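You operate a simulated robot arm through the tools that you are given. There is no shell and no other tool. Be economical: measure what you need, move in short steps, check, and stop when the job is done.

You are at the controls of a simulated robot arm. One attempt, no reset.

## Task
Clear the runs counter, then run the impeller at LO and at HI.
Fine: the one on the balancer, once each, LO first; one press clears; wait for each reading; the counter ends on 2.

Only the result counts: the job must be done as asked and must still hold three seconds after the hand-in. Knocking over, shifting, dropping, spilling or breaking anything else fails it.

## Robot
A 7-joint arm with a two-finger parallel gripper, fixed in place. Base frame: the origin is at the foot of the arm, x ahead of it, y to its left, z up. Lengths are in cm, angles in degrees, forces in N, time in s.
With the tool pointing down near the work surface it reaches from about 10 to 54 cm from the base axis. Its first joint turns from -66.0 to 66.0 degrees. Payload 2.5 kg.
Tool frame: the origin (TCP) lies between the finger pads and is the grasp point; the fingertips stand 2.3 cm ahead of it; z points along the fingers, y is the line along which they close. The gripper opens to 9.4 cm. The fingers are 3.8 cm wide and 1 cm thick; the gripper's body (5.4 by 9.6 cm) begins 3.9 cm behind the TCP.
Orientation is told as [roll, pitch, yaw] about the base's x, y, z axes, in that order, counted from this pose: with the fingers straight down and closing along the base's y, the tool's x points along the base's -x, its y along +y and its z along -z.

## Interface
- The arm moves only by the tool play_rows. Its argument "moves" is a list of rows, each an object (a shift or turn left out is 0, a gripper value left out holds the last) with "xyz": the shift along the base's x, y, z in cm, a list of three; "dr": the turn, a rotation vector about the base's x, y, z in degrees, a list of three. In form: [{"xyz": [tx, ty, tz], "dr": [wx, wy, wz]}, ...]. A call has 1 to 10 rows; each row is the pose to reach, as a shift and turn from the pose commanded when the call began. "hand" is the closure in counts, from 0 (fully open) to 255 (shut), set as the call begins (left out, the last holds). A row lasts 0.2 s, in which the tool goes at most 5 cm and 8.6 degrees; a call with a longer step from one row to the next is refused whole, and so is a gripper value outside its range. Where a pose cannot be reached the arm comes as near as it can. A force on the tool above 40 N (or 10 N above the force at the start of the call, whichever is more), or a blocked arm, ends the call early, and 0.2 s more pass. The fingers move at their own pace (about 10.8 cm/s each) and stop on an object; they squeeze with about 23 N. The grip force told is the motor's: it shows also when the fingers shut on nothing. Time passes only in rows, and 0.2 s behind the last, so rows that repeat a pose let the fingers close. It gives the time, the measured TCP pose, the force on the tool (base axes), the opening and the grip force at its end, in the units of the frame above (readings bear some noise), with the torque about the TCP (base axes, N m) and any sound that the robot's microphone picked up, and new pictures: "pictures" is both (left out), scene, wrist or none.
- Cameras (640 x 400 px; columns grow to the right, rows downward): "scene" is fixed at [7.63, -39.74, 53.61]; the picture's right is [1.00, -0.08, 0.00], its down [-0.05, -0.65, -0.76] and it looks along [0.06, 0.76, -0.65] (base axes); focal length 226 px, centre (320, 200). "wrist" rides on the gripper at [8.7, 1.6, -7.4] in the tool frame; the picture's right is [-0.18, 0.98, 0.00], its down [-0.58, -0.11, -0.81] and it looks along [-0.79, -0.15, 0.59] (tool axes); focal length 243 px, centre (320, 200). There is no depth. A picture from a camera that has moved, and an enlarged one, comes with that camera's place and axes in the base frame and with its lens.
- inspect(camera, box): a new picture of the part [left, top, right, bottom] of that camera's present view, enlarged. No time passes.
- sign_off(): hands the job in; it is judged then, once.

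Go step by step. Nothing tells you positions but the pictures and the camera data: compare them with the known pose of the tool, close in by small moves and look again before you grip or let go. The budget is 120 turns and 200 pictures, counting those below and the enlarged ones. Unless the task says otherwise, let go and move clear before handing in, and close with one line.

The tools are called after "Call:" as a command line: name --argument value ..., lists and objects as JSON in quotes. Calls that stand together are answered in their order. play_rows: Moves the arm, as the interface text tells. Its arguments: {"type":"object","properties":{"moves":{"type":"array"},"hand":{"type":"number"},"pictures":{"type":"string","enum":["both","scene","wrist","none"]}},"required":["moves"]} The other tools are called the same way: inspect (camera, box) takes an enlarged picture of a part of a camera's view; sign_off () hands the job in.

At the start:

```text
time: 0.0
tool_pos: [27.13, 22.95, 38.4]
tool_rot: [0.0, 0.0, 0.1]
contact_force: [0.8, 0.0, -0.7]
moment: [-0.04, 0.03, -0.03]
gripper_width: 9.38
gripper_force: 0.0
```

scene: 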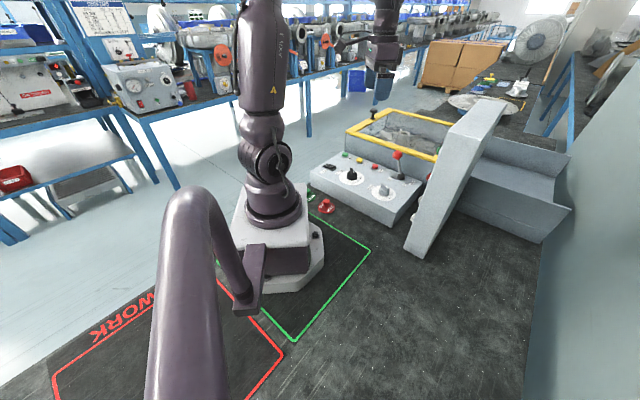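
wrist: 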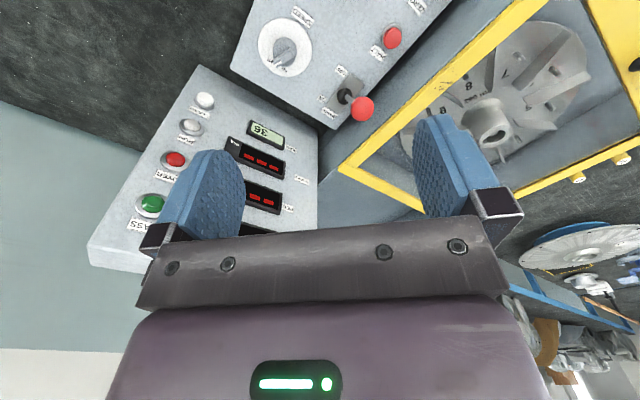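

I see a balancing machine with a yellow-framed guard/cover, a control panel with knobs and buttons, and a separate readout panel. I'll enlarge the views to read labels.

Call:
inspect --camera "wrist" --box '[90, 60, 330, 270]'

Call:
inspect --camera "wrist" --box '[230, 0, 450, 140]'

Call:
inspect --camera "scene" --box '[300, 90, 520, 230]'

Call:
inspect --camera "wrist" --box '[330, 0, 640, 240]'

```text
1.90 times, centred on (210, 165) of wrist
camera zoom: at [18.33, 24.44, 45.78], right [0.18, 0.98, 0.0], down [0.58, -0.11, 0.81], along [0.79, -0.15, -0.59], focal length 462 px, centre (530, 267)
```

zoom: 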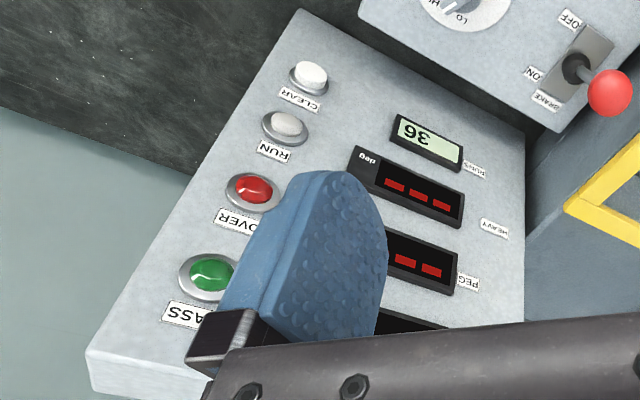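

```text
2.86 times, centred on (340, 70) of wrist
camera zoom: at [18.33, 24.44, 45.78], right [0.18, 0.98, 0.0], down [0.58, -0.11, 0.81], along [0.79, -0.15, -0.59], focal length 693 px, centre (263, 571)
```

zoom: 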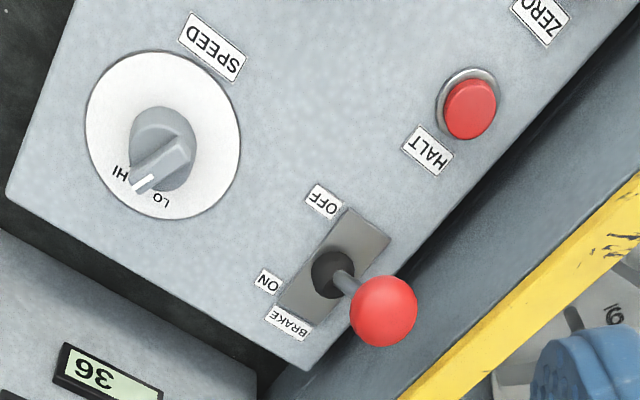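

```text
2.86 times, centred on (410, 160) of scene
camera zoom: at [7.63, -39.74, 53.61], right [1.0, -0.08, 0.0], down [-0.05, -0.65, -0.76], along [0.06, 0.76, -0.65], focal length 644 px, centre (63, 314)
```

zoom: 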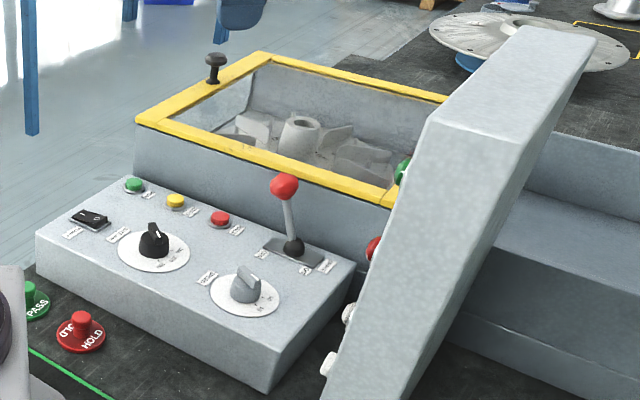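

```text
1.67 times, centred on (485, 120) of wrist
camera zoom: at [18.33, 24.44, 45.78], right [0.18, 0.98, 0.0], down [0.58, -0.11, 0.81], along [0.79, -0.15, -0.59], focal length 404 px, centre (45, 333)
```

zoom: 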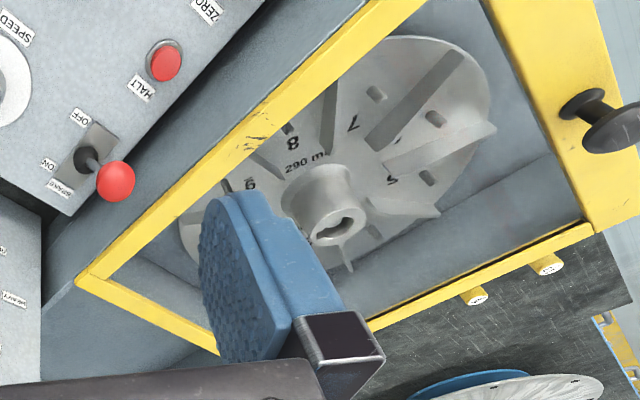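

The panel with displays stands upright facing the arm (CLEAR near (36.7, 2.2, 9.7)); the control box is yawed about 45° with the knobs. I'll swing the camera to read the other controls.

Call:
play_rows --moves '[{"xyz": [-2, -1, 0.5], "dr": [0, 0, 8]}, {"xyz": [-4, -2, 1], "dr": [0, 0, 16]}, {"xyz": [-6, -3, 1.5], "dr": [0, 0, 24]}, {"xyz": [-7, -4, 2], "dr": [0, 0, 32]}, {"xyz": [-8, -5, 2], "dr": [0, 0, 40]}]' --pictures "wrist"

```text
time: 1.2
tool_pos: [18.93, 17.98, 40.22]
tool_rot: [-0.1, 0.0, 40.2]
contact_force: [-0.1, -0.3, -0.7]
moment: [-0.02, 0.0, 0.0]
gripper_width: 9.38
gripper_force: 0.1
camera wrist: at [11.32, 13.48, 47.77], right [-0.49, 0.87, 0.0], down [0.51, 0.29, 0.81], along [0.7, 0.4, -0.59], focal length 243 px, centre (320, 200)
```

wrist: 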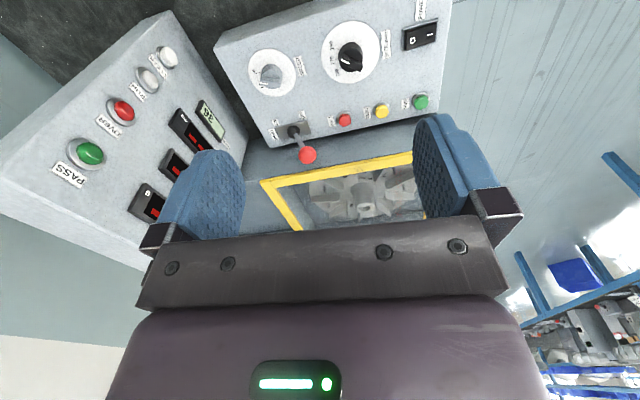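

Call:
inspect --camera "wrist" --box '[230, 0, 450, 140]'

Call:
inspect --camera "wrist" --box '[40, 20, 250, 230]'

Call:
inspect --camera "wrist" --box '[310, 10, 390, 90]'

Call:
inspect --camera "wrist" --box '[240, 40, 330, 170]'

```text
2.86 times, centred on (340, 70) of wrist
camera zoom: at [11.32, 13.48, 47.77], right [-0.49, 0.87, 0.0], down [0.51, 0.29, 0.81], along [0.7, 0.4, -0.59], focal length 693 px, centre (263, 571)
```

zoom: 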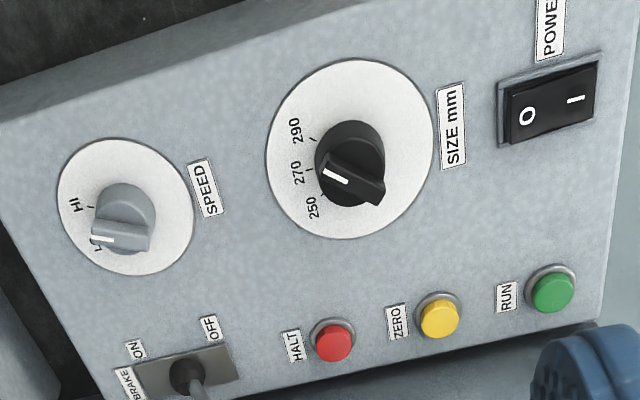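

```text
1.90 times, centred on (145, 125) of wrist
camera zoom: at [11.32, 13.48, 47.77], right [-0.49, 0.87, 0.0], down [0.51, 0.29, 0.81], along [0.7, 0.4, -0.59], focal length 462 px, centre (653, 343)
```

zoom: 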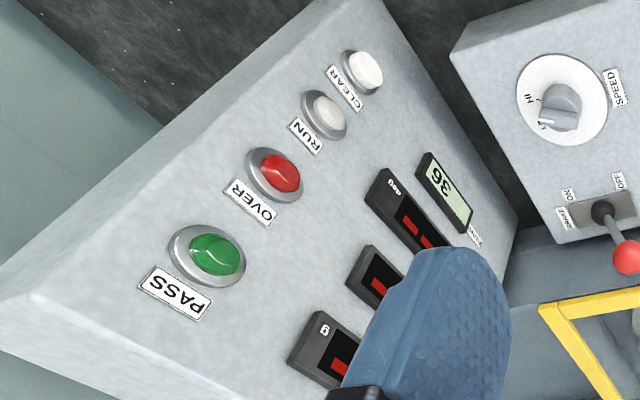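

```text
5.00 times, centred on (350, 50) of wrist
camera zoom: at [11.32, 13.48, 47.77], right [-0.49, 0.87, 0.0], down [0.51, 0.29, 0.81], along [0.7, 0.4, -0.59], focal length 1213 px, centre (170, 950)
```

zoom: 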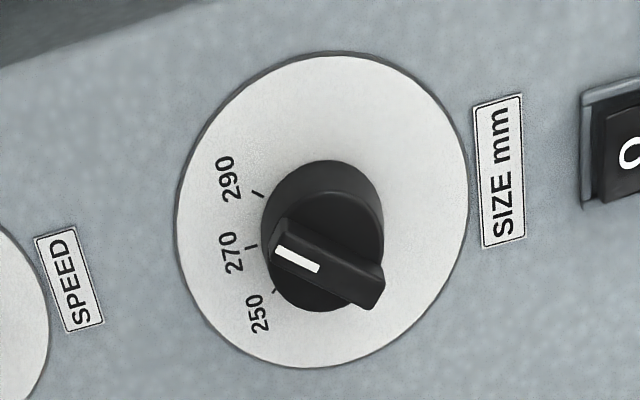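

```text
3.08 times, centred on (285, 105) of wrist
camera zoom: at [11.32, 13.48, 47.77], right [-0.49, 0.87, 0.0], down [0.51, 0.29, 0.81], along [0.7, 0.4, -0.59], focal length 746 px, centre (428, 492)
```

zoom: 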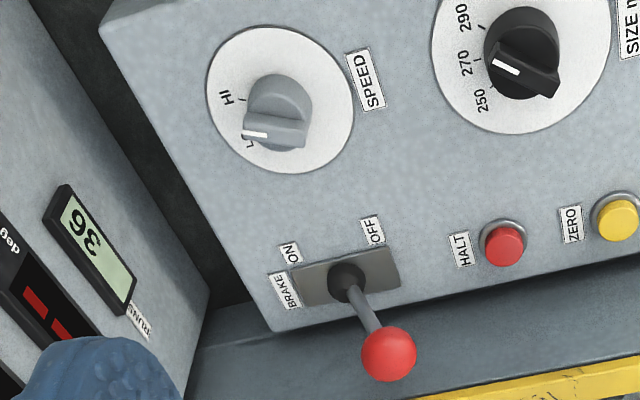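

The box carries RUN (green), ZERO, HALT, BRAKE (leaning to OFF), SIZE (pointer looks parallel to the 290 tick, matching the impeller's "290 mm") and SPEED (looks at HI). The display panel faces diagonally (-x,+y), so I'll close the fingers, tilt the tool toward that panel and approach CLEAR at about (36.7, 2.2, 9.7).

Call:
play_rows --moves '[{"xyz": [0.5, -0.3, -2], "dr": [-5.3, -5.3, 0]}, {"xyz": [1, -0.6, -4], "dr": [-10.6, -10.6, 0]}, {"xyz": [1.5, -0.9, -6], "dr": [-15.9, -15.9, 0]}, {"xyz": [2, -1.2, -8], "dr": [-21.2, -21.2, 0]}, {"xyz": [2.5, -1.5, -10], "dr": [-26.5, -26.5, 0]}, {"xyz": [3, -2, -12], "dr": [-31.8, -31.8, 0]}, {"xyz": [4, -3, -14], "dr": [-37.1, -37.1, 0]}, {"xyz": [5, -3, -16], "dr": [-42.4, -42.4, 0]}]' --hand 255

```text
time: 3.0
tool_pos: [24.17, 14.98, 24.26]
tool_rot: [-60.1, -4.3, 42.5]
contact_force: [0.3, -0.3, -0.7]
moment: [0.03, 0.0, 0.02]
gripper_width: 0.0
gripper_force: 22.6
camera wrist: at [12.65, 14.25, 25.96], right [-0.15, 0.53, -0.83], down [-0.04, 0.84, 0.54], along [0.99, 0.11, -0.11], focal length 243 px, centre (320, 200)
```

scene: 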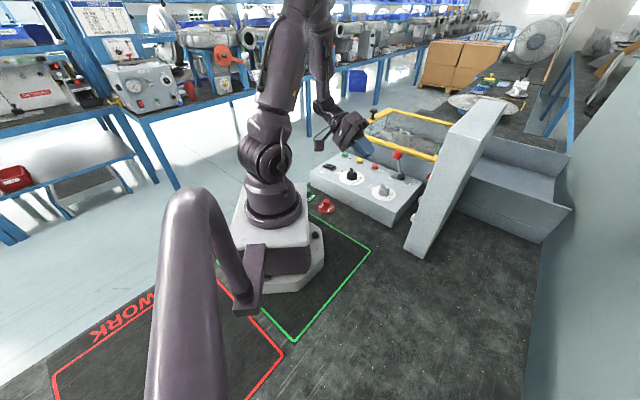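
wrist: 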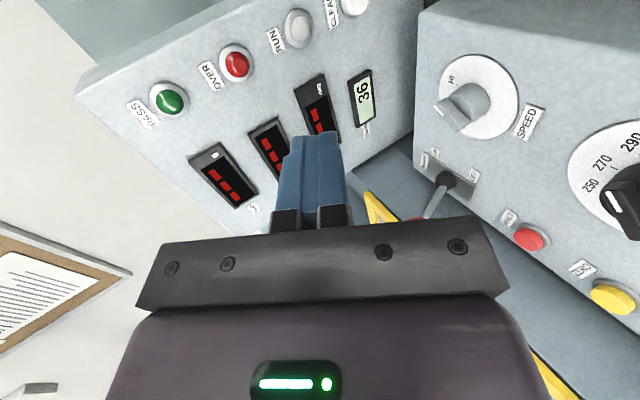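

CLEAR projects exactly where I predicted. I'll recheck the dials from this view, then approach.

Call:
inspect --camera "wrist" --box '[420, 40, 640, 260]'

Call:
inspect --camera "wrist" --box '[260, 0, 400, 140]'

Call:
play_rows --moves '[{"xyz": [1.5, -1.5, -3]}, {"xyz": [3, -3, -6]}, {"xyz": [4.5, -4.7, -9]}, {"xyz": [6, -6.2, -12]}, {"xyz": [6.9, -7.2, -13.4]}]'

```text
1.82 times, centred on (530, 150) of wrist
camera zoom: at [12.65, 14.25, 25.96], right [-0.15, 0.53, -0.83], down [-0.04, 0.84, 0.54], along [0.99, 0.11, -0.11], focal length 441 px, centre (-62, 291)
```

zoom: 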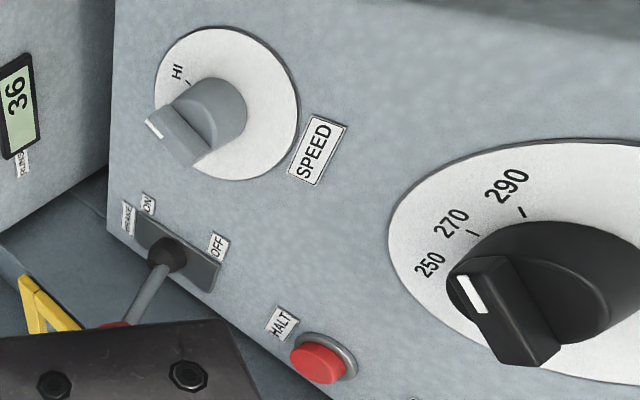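

```text
2.86 times, centred on (330, 70) of wrist
camera zoom: at [12.65, 14.25, 25.96], right [-0.15, 0.53, -0.83], down [-0.04, 0.84, 0.54], along [0.99, 0.11, -0.11], focal length 693 px, centre (291, 571)
```

zoom: 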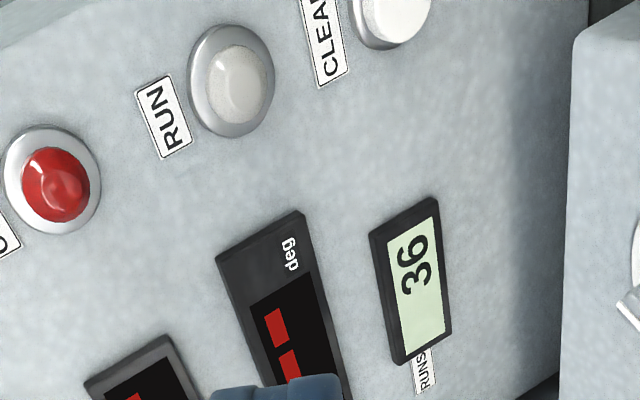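

```text
time: 4.2
tool_pos: [30.95, 7.79, 10.94]
tool_rot: [-59.7, -4.4, 42.5]
contact_force: [0.0, 1.0, -1.3]
moment: [0.01, 0.04, 0.01]
gripper_width: 0.0
gripper_force: 23.3
camera wrist: at [19.53, 7.03, 12.62], right [-0.15, 0.53, -0.83], down [-0.04, 0.84, 0.54], along [0.99, 0.11, -0.11], focal length 243 px, centre (320, 200)
```

scene: 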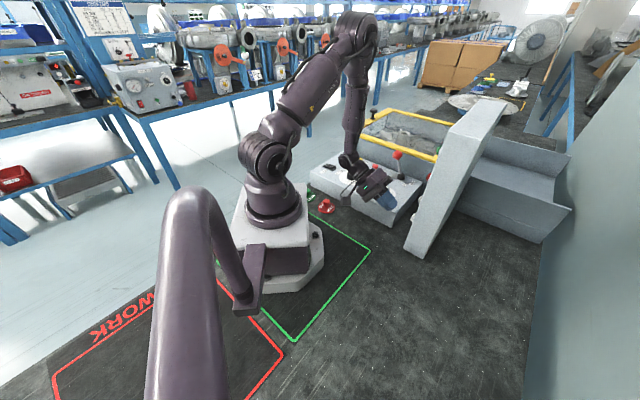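
wrist: 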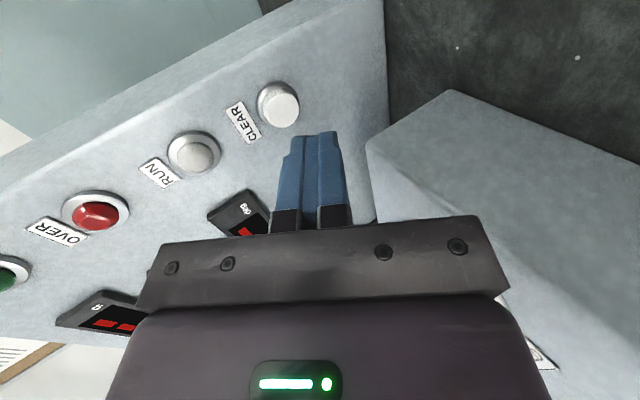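

CLEAR lies dead ahead, about 6 cm beyond the fingertips. I advance most of it, then press gently.

Call:
play_rows --moves '[{"xyz": [1.06, -1.1, 0]}, {"xyz": [2.12, -2.2, 0]}, {"xyz": [3.0, -3.05, 0]}, {"xyz": [3.5, -3.55, 0]}]' --pictures "wrist"

```text
time: 5.2
tool_pos: [34.51, 4.25, 10.95]
tool_rot: [-59.9, -4.2, 42.5]
contact_force: [-0.9, 1.1, 0.5]
moment: [-0.02, -0.01, -0.02]
gripper_width: 0.02
gripper_force: 23.2
heard: click
camera wrist: at [23.05, 3.5, 12.65], right [-0.15, 0.53, -0.83], down [-0.04, 0.84, 0.54], along [0.99, 0.11, -0.11], focal length 243 px, centre (320, 200)
```

wrist: 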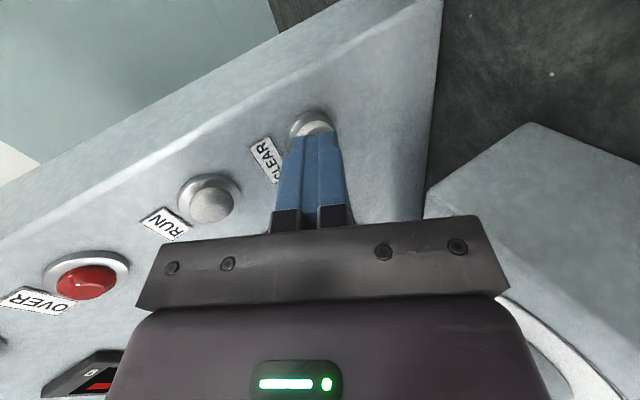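

A click was heard. I back off straight along the press line, then rise and read the counter.

Call:
play_rows --moves '[{"xyz": [-1.5, 1.5, 0]}, {"xyz": [-3.5, 3.5, 0]}, {"xyz": [-5.5, 5.5, 1]}, {"xyz": [-7.5, 7.5, 4]}, {"xyz": [-9, 9, 8]}, {"xyz": [-10.3, 10.7, 12]}]' --pictures "wrist"

Call:
inspect --camera "wrist" --box '[260, 0, 420, 140]'

```text
time: 6.6
tool_pos: [24.02, 14.9, 23.06]
tool_rot: [-59.8, -4.3, 42.4]
contact_force: [0.4, 0.1, -0.5]
moment: [0.02, -0.01, -0.01]
gripper_width: 0.0
gripper_force: 22.7
camera wrist: at [12.71, 14.26, 24.7], right [-0.15, 0.53, -0.83], down [-0.03, 0.84, 0.54], along [0.99, 0.11, -0.11], focal length 243 px, centre (320, 200)
```

wrist: 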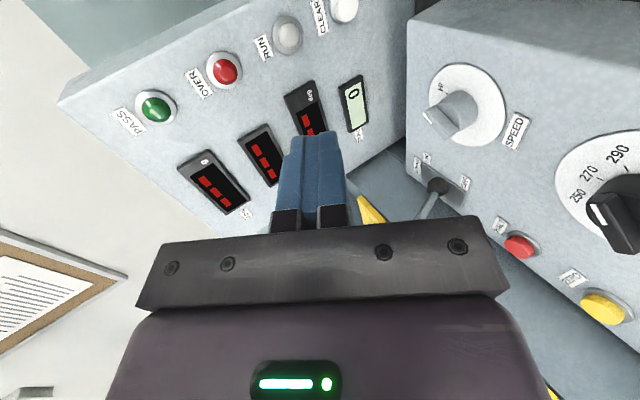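

```text
2.86 times, centred on (340, 70) of wrist
camera zoom: at [12.71, 14.26, 24.7], right [-0.15, 0.53, -0.83], down [-0.03, 0.84, 0.54], along [0.99, 0.11, -0.11], focal length 693 px, centre (263, 571)
```

zoom: 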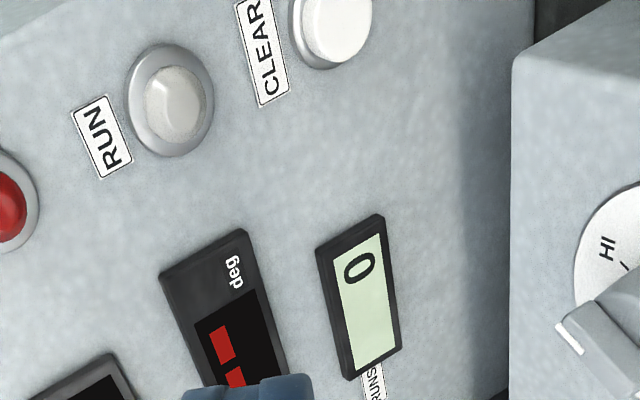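

The counter reads 0. Next, bring the tool upright above the SPEED knob (around (32.7, 16.8), top z≈10) and get a clear look at it.

Call:
play_rows --moves '[{"xyz": [0.5, 0.2, 0.5], "dr": [5.3, 5.3, 0]}, {"xyz": [1, 0.4, 1], "dr": [10.6, 10.6, 0]}, {"xyz": [1.5, 0.6, 1], "dr": [15.9, 15.9, 0]}, {"xyz": [2, 0.8, 1], "dr": [21.2, 21.2, 0]}, {"xyz": [2.5, 1, 1], "dr": [26.5, 26.5, 0]}, {"xyz": [3, 1.2, 1], "dr": [31.8, 31.8, 0]}, {"xyz": [3.5, 1.4, 1], "dr": [37.1, 37.1, 0]}, {"xyz": [4, 1.6, 1], "dr": [42.4, 42.4, 0]}]' --hand 60 --pictures "none"

Call:
play_rows --moves '[{"dr": [0, 0, -8.4]}, {"dr": [0, 0, -16.8]}, {"dr": [0, 0, -25.2]}, {"dr": [0, 0, -33.6]}, {"dr": [0, 0, -42]}, {"dr": [0, 0, -50.4]}, {"dr": [0, 0, -58.8]}, {"dr": [0, 0, -67.2]}, {"dr": [0, 0, -75.6]}, {"dr": [0, 0, -84]}]' --pictures "none"

Call:
play_rows --moves '[{"xyz": [1.5, 0.1, 0], "dr": [0, 0, -8]}, {"xyz": [3, 0.1, 0], "dr": [0, 0, -16]}, {"xyz": [4.6, 0.1, -2], "dr": [0, 0, -21]}]' --pictures "wrist"

```text
time: 8.4
tool_pos: [28.15, 16.61, 24.05]
tool_rot: [0.0, -0.1, 40.1]
contact_force: [0.7, -1.2, 1.2]
moment: [0.01, 0.02, -0.01]
gripper_width: 7.19
gripper_force: 0.0
```

```text
time: 10.6
tool_pos: [28.28, 16.37, 23.93]
tool_rot: [0.1, -0.1, -44.2]
contact_force: [0.7, 0.0, 0.0]
moment: [0.03, -0.02, -0.05]
gripper_width: 7.18
gripper_force: 0.1
```

```text
time: 11.4
tool_pos: [32.84, 16.52, 21.92]
tool_rot: [0.0, 0.0, -65.2]
contact_force: [0.0, -0.8, -0.2]
moment: [0.02, 0.02, -0.01]
gripper_width: 7.2
gripper_force: 0.2
camera wrist: at [30.56, 24.96, 29.31], right [0.97, 0.25, 0.0], down [0.15, -0.57, 0.81], along [0.2, -0.78, -0.59], focal length 243 px, centre (320, 200)
```

wrist: 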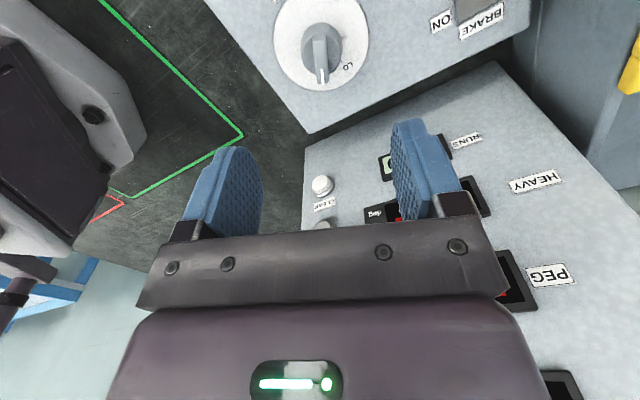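

Call:
inspect --camera "wrist" --box '[260, 0, 380, 110]'

```text
3.64 times, centred on (320, 55) of wrist
camera zoom: at [30.56, 24.96, 29.31], right [0.97, 0.25, 0.0], down [0.15, -0.57, 0.81], along [0.2, -0.78, -0.59], focal length 882 px, centre (320, 727)
```

zoom: 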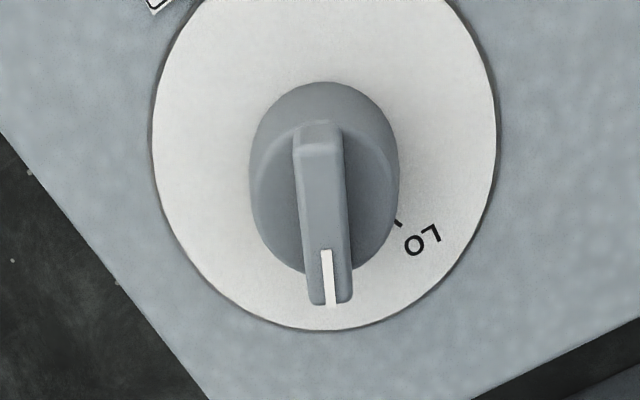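

The pointer is at HI (bar ≈ -70°), LO tick at ≈ -20°; knob centre (32.75, 16.7). I align with the bar and descend to grip its top.

Call:
play_rows --moves '[{"xyz": [0, 0.1, -2.5], "dr": [0, 0, -3]}, {"xyz": [-0.05, 0.2, -5], "dr": [0, 0, -5]}, {"xyz": [-0.05, 0.2, -7], "dr": [0, 0, -5]}, {"xyz": [-0.05, 0.2, -8.5], "dr": [0, 0, -5]}, {"xyz": [-0.05, 0.2, -9.5], "dr": [0, 0, -5]}, {"xyz": [-0.05, 0.2, -10.2], "dr": [0, 0, -5]}]' --hand 146 --pictures "wrist"

Call:
inspect --camera "wrist" --box '[200, 60, 440, 240]'

```text
time: 12.8
tool_pos: [32.69, 16.72, 11.76]
tool_rot: [0.2, 0.0, -70.0]
contact_force: [-0.2, -0.2, -0.3]
moment: [-0.01, -0.01, 0.01]
gripper_width: 4.0
gripper_force: 0.0
camera wrist: at [31.21, 25.3, 19.18], right [0.99, 0.16, 0.0], down [0.1, -0.58, 0.81], along [0.13, -0.8, -0.59], focal length 243 px, centre (320, 200)
```

wrist: 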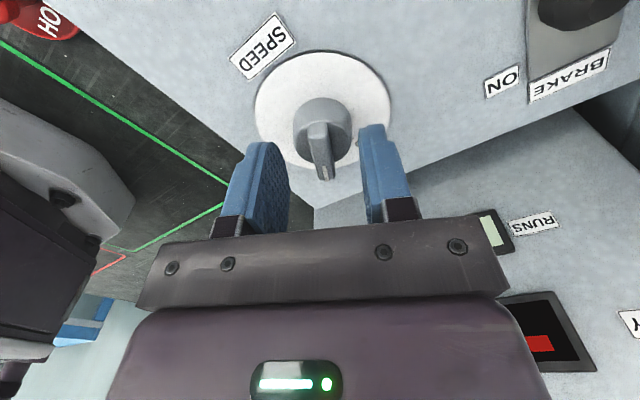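

```text
2.22 times, centred on (320, 150) of wrist
camera zoom: at [31.21, 25.3, 19.18], right [0.99, 0.16, 0.0], down [0.1, -0.58, 0.81], along [0.13, -0.8, -0.59], focal length 539 px, centre (320, 311)
```

zoom: 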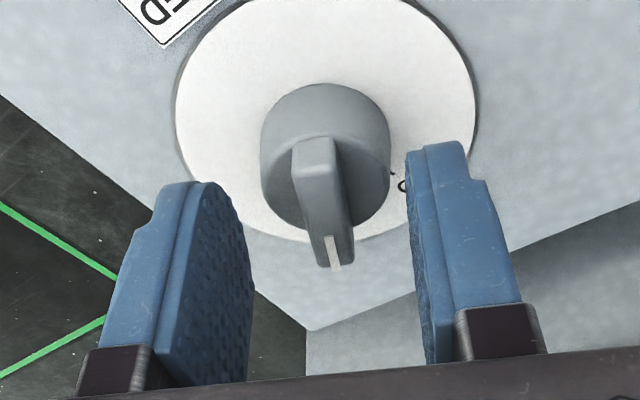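

The bar sits centred between the fingers. I lower slightly and close.

Call:
play_rows --moves '[{"xyz": [0, 0, -0.2]}, {"xyz": [0, 0, -0.4]}, {"xyz": [0, 0, -0.4]}]' --pictures "none"

Call:
play_rows --moves '[{}, {}, {}]' --hand 255 --pictures "wrist"

```text
time: 13.6
tool_pos: [32.7, 16.71, 11.42]
tool_rot: [0.0, 0.0, -70.1]
contact_force: [-0.3, -0.1, -0.3]
moment: [-0.02, -0.01, -0.03]
gripper_width: 3.98
gripper_force: 0.0
```

```text
time: 14.4
tool_pos: [32.85, 16.8, 11.34]
tool_rot: [0.3, 0.1, -70.0]
contact_force: [15.1, 6.0, -11.4]
moment: [-0.22, -0.2, -0.02]
gripper_width: 0.98
gripper_force: 45.1
camera wrist: at [31.28, 25.36, 18.82], right [0.99, 0.16, 0.0], down [0.09, -0.58, 0.81], along [0.13, -0.79, -0.59], focal length 243 px, centre (320, 200)
```

wrist: 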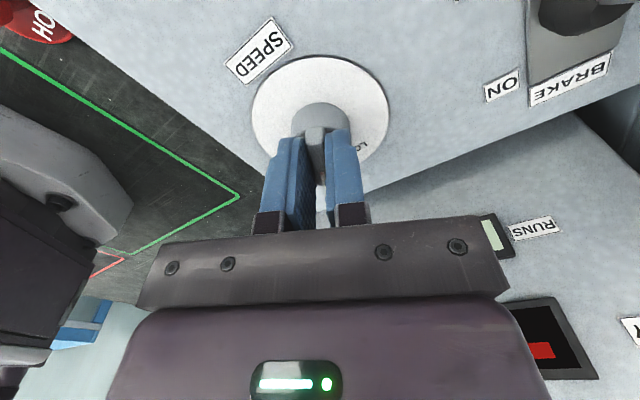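

Gripped at 0.98 cm with a slight side load; I shift a little to unload and then turn +50° toward LO.

Call:
play_rows --moves '[{"xyz": [0.25, 0.1, 0.05]}, {"xyz": [0.25, 0.1, 0.05]}]' --pictures "none"

Call:
play_rows --moves '[{"dr": [0, 0, 7]}, {"dr": [0, 0, 14]}, {"dr": [0, 0, 21]}, {"dr": [0, 0, 28]}, {"dr": [0, 0, 35]}, {"dr": [0, 0, 42]}, {"dr": [0, 0, 47]}, {"dr": [0, 0, 50]}, {"dr": [0, 0, 50]}]' --pictures "wrist"

```text
time: 15.0
tool_pos: [32.81, 16.86, 11.39]
tool_rot: [-0.4, 0.0, -70.0]
contact_force: [-5.8, -4.2, 4.6]
moment: [0.66, 0.08, -0.01]
gripper_width: 0.95
gripper_force: 45.6
```

```text
time: 17.0
tool_pos: [32.72, 16.66, 11.42]
tool_rot: [-0.3, 0.3, -19.9]
contact_force: [-22.1, -21.5, 23.4]
moment: [-0.34, -0.25, -0.03]
gripper_width: 0.99
gripper_force: 45.5
camera wrist: at [25.17, 21.13, 18.85], right [0.51, 0.86, -0.01], down [0.51, -0.3, 0.8], along [0.69, -0.41, -0.59], focal length 243 px, centre (320, 200)
```

wrist: 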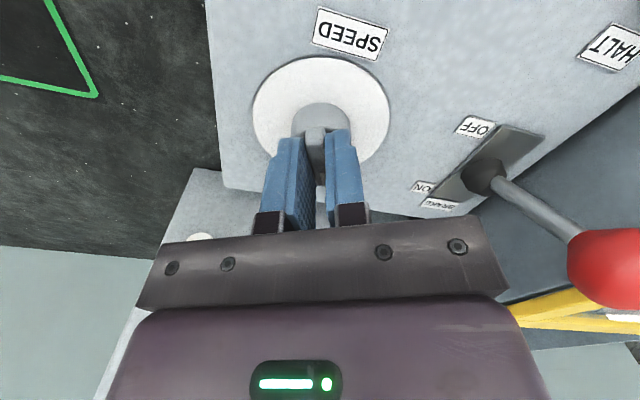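

Turned to -20°. I ease the load, release and lift to check the pointer.

Call:
play_rows --moves '[{"xyz": [-0.2, -0.15, 0]}, {"xyz": [-0.2, -0.15, 0]}]' --pictures "none"

Call:
play_rows --moves '[{}, {}, {"xyz": [0, 0, 1]}, {"xyz": [0, 0, 4]}, {"xyz": [0, 0, 8]}]' --hand 146 --pictures "wrist"

Call:
inspect --camera "wrist" --box '[240, 0, 400, 140]'

```text
time: 17.6
tool_pos: [32.67, 16.6, 11.54]
tool_rot: [-0.2, 0.0, -20.0]
contact_force: [-0.8, -13.6, 1.1]
moment: [0.32, 1.48, -0.03]
gripper_width: 0.99
gripper_force: 45.4
```

```text
time: 18.8
tool_pos: [32.67, 16.59, 19.39]
tool_rot: [-0.1, 0.0, -20.1]
contact_force: [-0.4, 0.2, -0.4]
moment: [-0.03, 0.0, 0.0]
gripper_width: 4.03
gripper_force: 0.0
camera wrist: at [25.03, 21.03, 26.81], right [0.51, 0.86, 0.0], down [0.51, -0.3, 0.81], along [0.69, -0.41, -0.59], focal length 243 px, centre (320, 200)
```

wrist: 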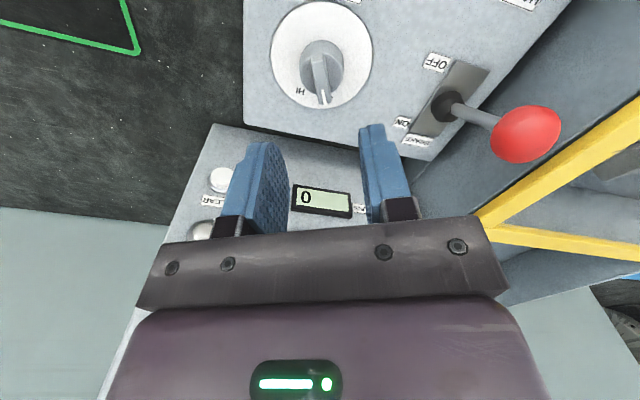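

```text
2.86 times, centred on (320, 70) of wrist
camera zoom: at [25.03, 21.03, 26.81], right [0.51, 0.86, 0.0], down [0.51, -0.3, 0.81], along [0.69, -0.41, -0.59], focal length 693 px, centre (320, 571)
```

zoom: 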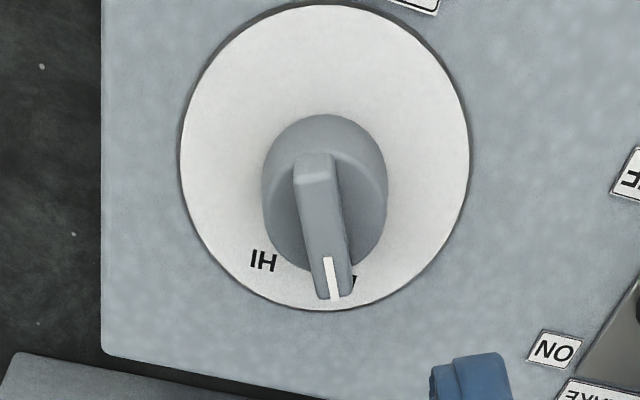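

Pointer is on LO. Next, hover over the SIZE dial to verify 290, on the way to the RUN button.

Call:
play_rows --moves '[{"xyz": [-2, 2.4, 1]}, {"xyz": [-4, 4.8, 1]}, {"xyz": [-6, 7.2, 1]}, {"xyz": [-8.5, 9.4, 1]}]' --hand 255 --pictures "wrist"

Call:
inspect --camera "wrist" --box '[240, 0, 400, 140]'

```text
time: 19.8
tool_pos: [24.25, 26.14, 20.52]
tool_rot: [-0.1, -0.1, -20.0]
contact_force: [-0.4, -0.5, -0.2]
moment: [0.01, 0.0, -0.01]
gripper_width: 0.01
gripper_force: 23.5
camera wrist: at [16.56, 30.52, 27.9], right [0.51, 0.86, 0.0], down [0.51, -0.3, 0.81], along [0.69, -0.41, -0.59], focal length 243 px, centre (320, 200)
```

wrist: 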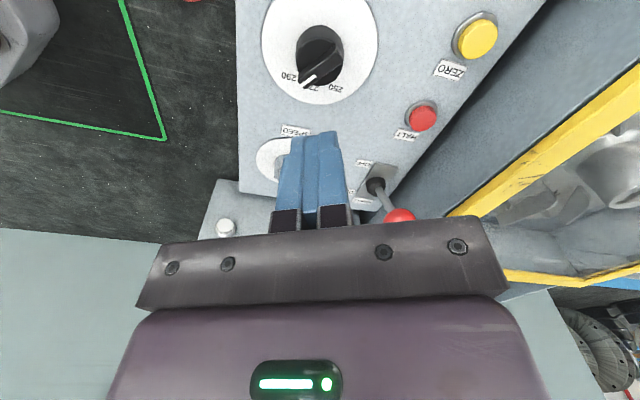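

```text
2.86 times, centred on (320, 70) of wrist
camera zoom: at [16.56, 30.52, 27.9], right [0.51, 0.86, 0.0], down [0.51, -0.3, 0.81], along [0.69, -0.41, -0.59], focal length 693 px, centre (320, 571)
```

zoom: 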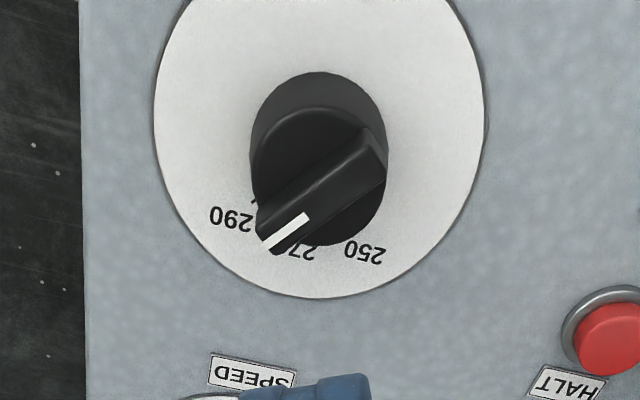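

SIZE is at 290. On to the RUN button near (24.5, 43).

Call:
play_rows --moves '[{"xyz": [0, 4, 0]}, {"xyz": [0, 8, 0]}, {"xyz": [0, 12, 0]}, {"xyz": [0.2, 16, -1]}]' --pictures "wrist"

```text
time: 20.8
tool_pos: [24.36, 42.09, 19.26]
tool_rot: [0.0, 0.0, -20.1]
contact_force: [0.2, 0.1, 0.4]
moment: [0.0, 0.0, -0.02]
gripper_width: 0.01
gripper_force: 22.9
camera wrist: at [16.84, 46.55, 26.82], right [0.51, 0.86, 0.0], down [0.51, -0.3, 0.81], along [0.69, -0.41, -0.59], focal length 243 px, centre (320, 200)
```

wrist: 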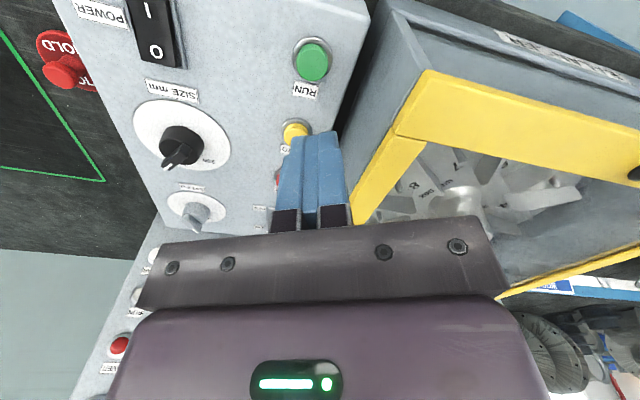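

RUN triangulates to (23.9, 41.7, ~8). The guard frame (z≈14) is close, so I'll turn the hand to yaw 45 to keep its narrow side toward it.

Call:
play_rows --moves '[{"dr": [0, 0, 8.2]}, {"xyz": [-0.2, -0.1, 0], "dr": [0, 0, 16.4]}, {"xyz": [-0.4, -0.3, 0], "dr": [0, 0, 24.6]}, {"xyz": [-0.5, -0.4, 0], "dr": [0, 0, 32.8]}, {"xyz": [-0.5, -0.4, 0], "dr": [0, 0, 41]}, {"xyz": [-0.5, -0.4, -1], "dr": [0, 0, 49.2]}, {"xyz": [-0.5, -0.4, -2], "dr": [0, 0, 57.4]}, {"xyz": [-0.5, -0.4, -4], "dr": [0, 0, 65]}]'

```text
time: 22.6
tool_pos: [23.95, 41.67, 15.42]
tool_rot: [0.0, 0.0, 45.2]
contact_force: [0.1, 0.1, 0.1]
moment: [-0.03, -0.03, -0.06]
gripper_width: 0.02
gripper_force: 23.0
camera wrist: at [16.66, 36.62, 22.79], right [-0.57, 0.82, 0.0], down [0.49, 0.34, 0.81], along [0.66, 0.46, -0.59], focal length 243 px, centre (320, 200)
```

scene: 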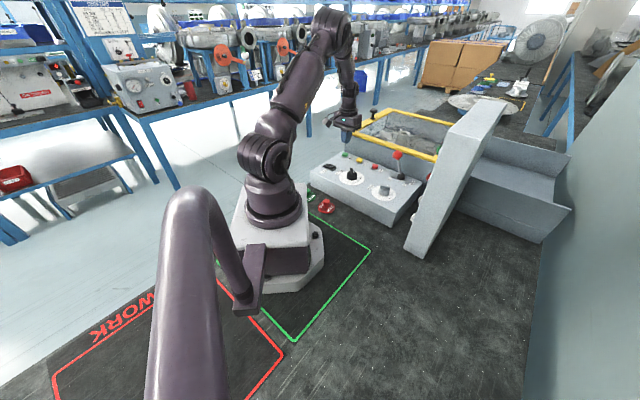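
wrist: 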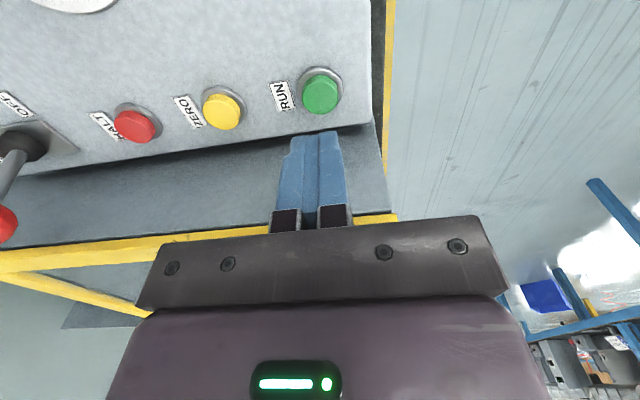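

Button is right below. Descend, then press gently.

Call:
play_rows --moves '[{"xyz": [-0.1, -0.1, -2]}, {"xyz": [-0.15, -0.1, -3.5]}, {"xyz": [-0.15, -0.1, -4.2]}, {"xyz": [-0.15, -0.1, -4.6]}]' --pictures "wrist"

```text
time: 23.6
tool_pos: [23.76, 41.64, 10.86]
tool_rot: [0.0, 0.0, 45.0]
contact_force: [-0.5, 0.5, 0.8]
moment: [-0.02, 0.01, -0.02]
gripper_width: 0.02
gripper_force: 23.0
camera wrist: at [16.45, 36.57, 18.23], right [-0.57, 0.82, 0.0], down [0.49, 0.33, 0.81], along [0.67, 0.46, -0.59], focal length 243 px, centre (320, 200)
```

wrist: 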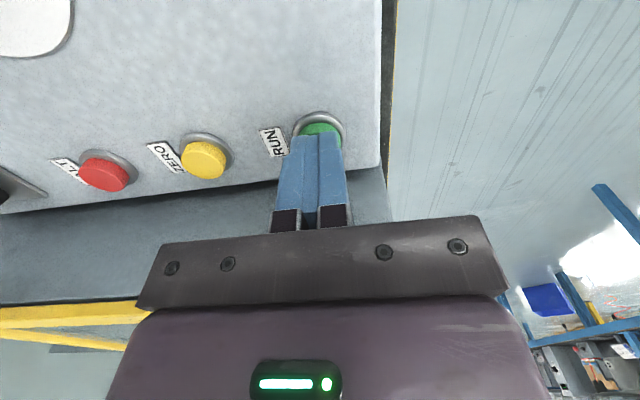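

Call:
play_rows --moves '[{"xyz": [0, 0, -0.2]}, {"xyz": [0, 0, -0.4]}]' --pictures "none"

```text
time: 24.2
tool_pos: [23.76, 41.59, 10.44]
tool_rot: [0.0, -0.1, 45.0]
contact_force: [0.2, -0.5, 1.5]
moment: [0.0, 0.01, -0.03]
gripper_width: 0.0
gripper_force: 22.9
```

Call:
play_rows --moves '[{"xyz": [0, 0, -0.15]}, {"xyz": [0, 0, -0.3]}]' --pictures "none"

```text
time: 24.8
tool_pos: [23.79, 41.68, 10.18]
tool_rot: [0.0, 0.0, 45.0]
contact_force: [-0.5, -4.1, 6.0]
moment: [-0.07, 0.03, 0.0]
gripper_width: 0.0
gripper_force: 22.8
heard: click
```

Click. Back off upward and look toward the displays.

Call:
play_rows --moves '[{"xyz": [0, 0, 2]}, {"xyz": [0, 0, 6]}, {"xyz": [0, 0, 10]}, {"xyz": [0, -4, 12]}, {"xyz": [0, -8, 13]}, {"xyz": [0, -12, 14]}, {"xyz": [-1, -16, 14]}]' --pictures "wrist"

```text
time: 26.4
tool_pos: [22.87, 25.49, 24.23]
tool_rot: [0.0, -0.1, 45.0]
contact_force: [0.6, 0.6, -0.9]
moment: [0.01, 0.02, 0.0]
gripper_width: 0.01
gripper_force: 23.0
camera wrist: at [15.53, 20.51, 31.59], right [-0.57, 0.82, 0.0], down [0.49, 0.33, 0.81], along [0.67, 0.46, -0.59], focal length 243 px, centre (320, 200)
```

wrist: 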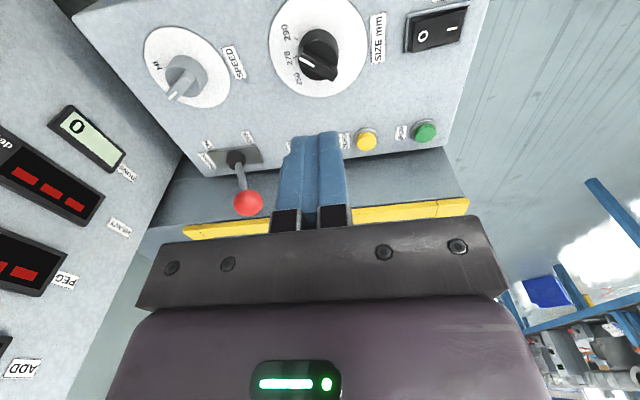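

The counter still reads 0 — a run may be in progress. I turn toward the panel to see the lamps and displays.

Call:
play_rows --moves '[{"xyz": [0, 0, 2], "dr": [0, 0, -8.2]}, {"xyz": [0, 0, 4], "dr": [0, 0, -16.4]}, {"xyz": [-0.5, 0, 6], "dr": [0, 0, -24.6]}, {"xyz": [-1, 0, 8], "dr": [0, 0, -32.8]}, {"xyz": [-1, 0, 10], "dr": [0, 0, -41]}, {"xyz": [-1, 0, 10], "dr": [0, 0, -49]}]' --pictures "both"

Call:
inspect --camera "wrist" --box '[90, 60, 400, 270]'

```text
time: 27.8
tool_pos: [21.87, 25.56, 34.21]
tool_rot: [-0.1, 0.0, -4.1]
contact_force: [-0.2, -0.1, 0.5]
moment: [-0.02, 0.01, 0.0]
gripper_width: 0.01
gripper_force: 23.0
camera wrist: at [13.22, 27.79, 41.6], right [0.25, 0.97, 0.0], down [0.57, -0.15, 0.81], along [0.78, -0.2, -0.59], focal length 243 px, centre (320, 200)
```

scene: 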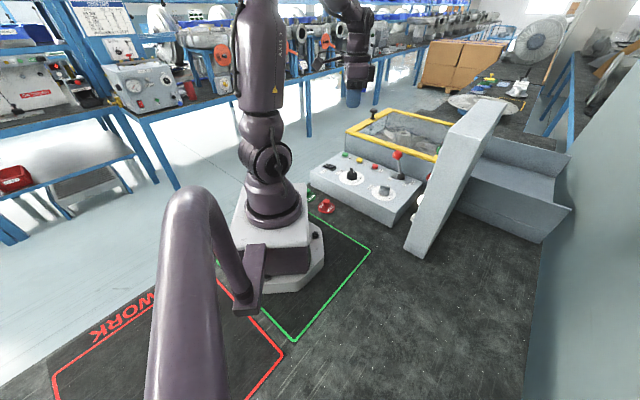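
wrist: 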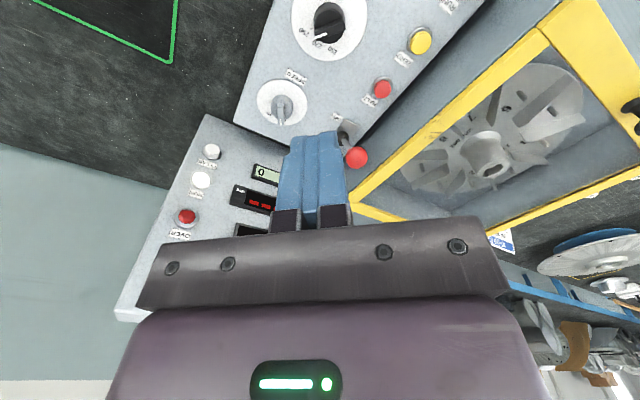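

```text
1.90 times, centred on (245, 165) of wrist
camera zoom: at [13.22, 27.79, 41.6], right [0.25, 0.97, 0.0], down [0.57, -0.15, 0.81], along [0.78, -0.2, -0.59], focal length 462 px, centre (463, 267)
```

zoom: 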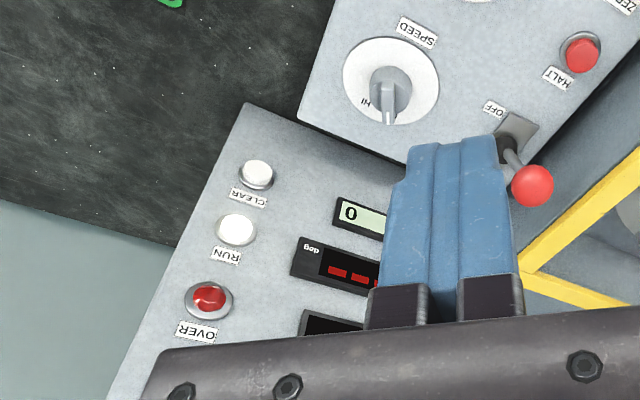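

The RUN lamp appears lit; I wait for the reading.

Call:
play_rows --moves '[{"xyz": [0, -1, 0]}, {"xyz": [0, -2, 0]}, {}, {}, {}, {}, {}, {}, {}, {}]' --pictures "none"

Call:
play_rows --moves '[{}, {}, {}, {}, {}, {}, {}, {}]' --hand 0 --pictures "wrist"

Call:
inspect --camera "wrist" --box '[90, 60, 400, 270]'

```text
time: 30.0
tool_pos: [21.83, 25.58, 34.08]
tool_rot: [0.0, 0.1, -4.0]
contact_force: [-0.2, -0.1, -0.4]
moment: [0.03, 0.0, -0.02]
gripper_width: 0.01
gripper_force: 23.0
```

```text
time: 31.8
tool_pos: [21.84, 25.49, 34.14]
tool_rot: [-0.1, 0.1, -4.0]
contact_force: [0.4, -0.1, -0.2]
moment: [-0.01, 0.04, 0.0]
gripper_width: 9.41
gripper_force: 0.0
camera wrist: at [13.21, 27.7, 41.57], right [0.25, 0.97, 0.0], down [0.57, -0.15, 0.81], along [0.78, -0.2, -0.59], focal length 243 px, centre (320, 200)
```

wrist: 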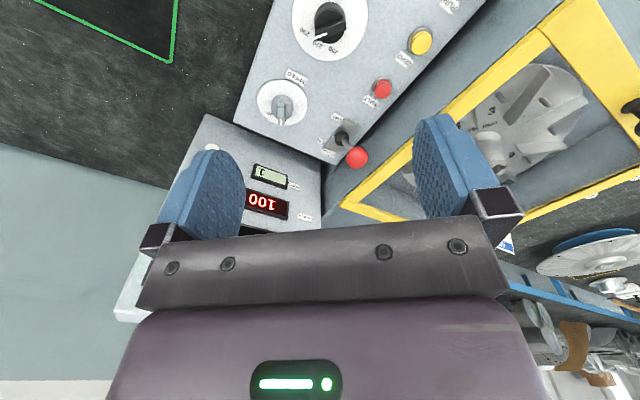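

```text
1.90 times, centred on (245, 165) of wrist
camera zoom: at [13.21, 27.7, 41.57], right [0.25, 0.97, 0.0], down [0.57, -0.15, 0.81], along [0.78, -0.2, -0.59], focal length 462 px, centre (463, 267)
```

zoom: 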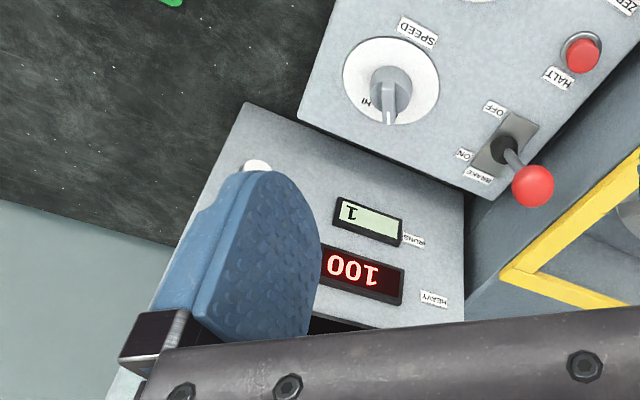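

Run 1 is recorded (counter 1, HEAVY 100). Now back to the SPEED knob, bar at -20°, to turn it to HI.

Call:
play_rows --moves '[{"xyz": [2.7, -2.2, -2], "dr": [0, 0, -4]}, {"xyz": [5.4, -4.4, -4], "dr": [0, 0, -8]}, {"xyz": [8.1, -6.6, -7], "dr": [0, 0, -12]}, {"xyz": [10.85, -8.87, -11], "dr": [0, 0, -16]}, {"xyz": [10.85, -8.87, -15], "dr": [0, 0, -16]}, {"xyz": [10.85, -8.87, -18.5], "dr": [0, 0, -16]}, {"xyz": [10.85, -8.87, -21], "dr": [0, 0, -16]}]' --hand 146 --pictures "wrist"

Call:
inspect --camera "wrist" --box '[200, 60, 440, 240]'

```text
refused: row 4 steps farther than a row can; nothing moved
```

```text
2.22 times, centred on (320, 150) of wrist
camera zoom: at [13.21, 27.7, 41.57], right [0.25, 0.97, 0.0], down [0.57, -0.15, 0.81], along [0.78, -0.2, -0.59], focal length 539 px, centre (320, 311)
```

zoom: 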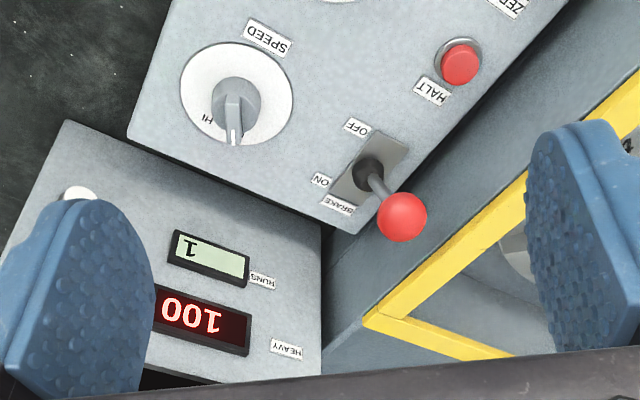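

A step was too long; I resend it with smaller steps.

Call:
play_rows --moves '[{"xyz": [2.7, -2.2, -2], "dr": [0, 0, -4]}, {"xyz": [5.4, -4.4, -4], "dr": [0, 0, -8]}, {"xyz": [8.1, -6.6, -6.5], "dr": [0, 0, -12]}, {"xyz": [10.85, -8.87, -9], "dr": [0, 0, -16]}, {"xyz": [10.85, -8.87, -13], "dr": [0, 0, -16]}, {"xyz": [10.85, -8.87, -17], "dr": [0, 0, -16]}, {"xyz": [10.85, -8.87, -20], "dr": [0, 0, -16]}, {"xyz": [10.85, -8.87, -21.5], "dr": [0, 0, -16]}]' --hand 146 --pictures "wrist"

Call:
inspect --camera "wrist" --box '[200, 60, 440, 240]'

```text
time: 33.6
tool_pos: [32.69, 16.76, 12.65]
tool_rot: [0.0, 0.0, -20.1]
contact_force: [0.2, -0.1, 0.4]
moment: [0.03, -0.02, 0.0]
gripper_width: 4.01
gripper_force: 0.0
camera wrist: at [25.06, 21.16, 20.04], right [0.51, 0.86, 0.0], down [0.51, -0.3, 0.81], along [0.69, -0.41, -0.59], focal length 243 px, centre (320, 200)
```

wrist: 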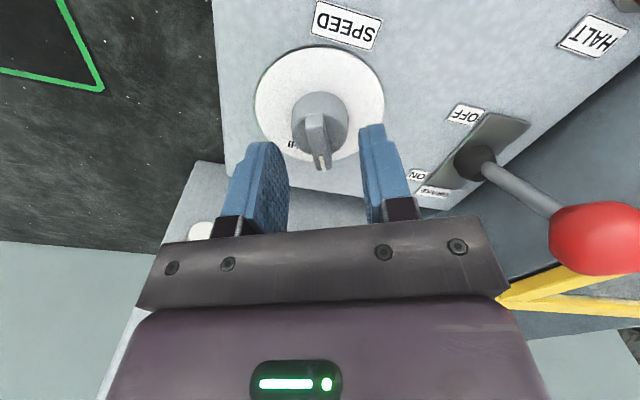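

```text
2.22 times, centred on (320, 150) of wrist
camera zoom: at [25.06, 21.16, 20.04], right [0.51, 0.86, 0.0], down [0.51, -0.3, 0.81], along [0.69, -0.41, -0.59], focal length 539 px, centre (320, 311)
```

zoom: 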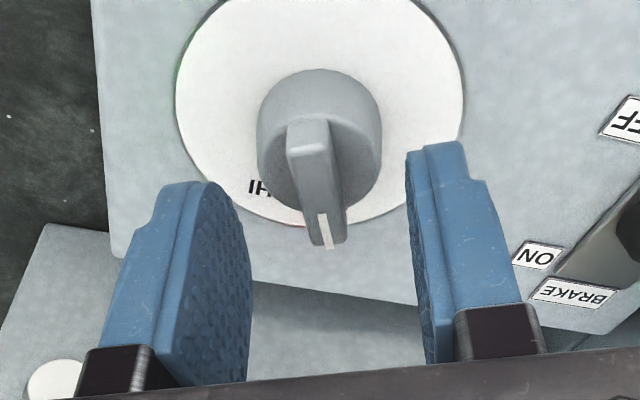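

Aligned again; lower, close, then turn -50°.

Call:
play_rows --moves '[{"xyz": [0, -0.1, -0.7]}, {"xyz": [0, -0.12, -1.2]}, {"xyz": [0, -0.12, -1.2]}]' --pictures "none"

Call:
play_rows --moves '[{}, {}, {}]' --hand 255 --pictures "none"

```text
time: 34.4
tool_pos: [32.73, 16.5, 11.48]
tool_rot: [0.1, -0.1, -20.0]
contact_force: [-1.2, -0.2, 0.0]
moment: [0.02, 0.03, -0.02]
gripper_width: 3.99
gripper_force: 0.1
```

```text
time: 35.2
tool_pos: [32.76, 16.64, 11.41]
tool_rot: [0.1, -0.1, -19.9]
contact_force: [4.5, 7.9, -8.9]
moment: [0.06, -0.15, 0.01]
gripper_width: 1.0
gripper_force: 44.7
```

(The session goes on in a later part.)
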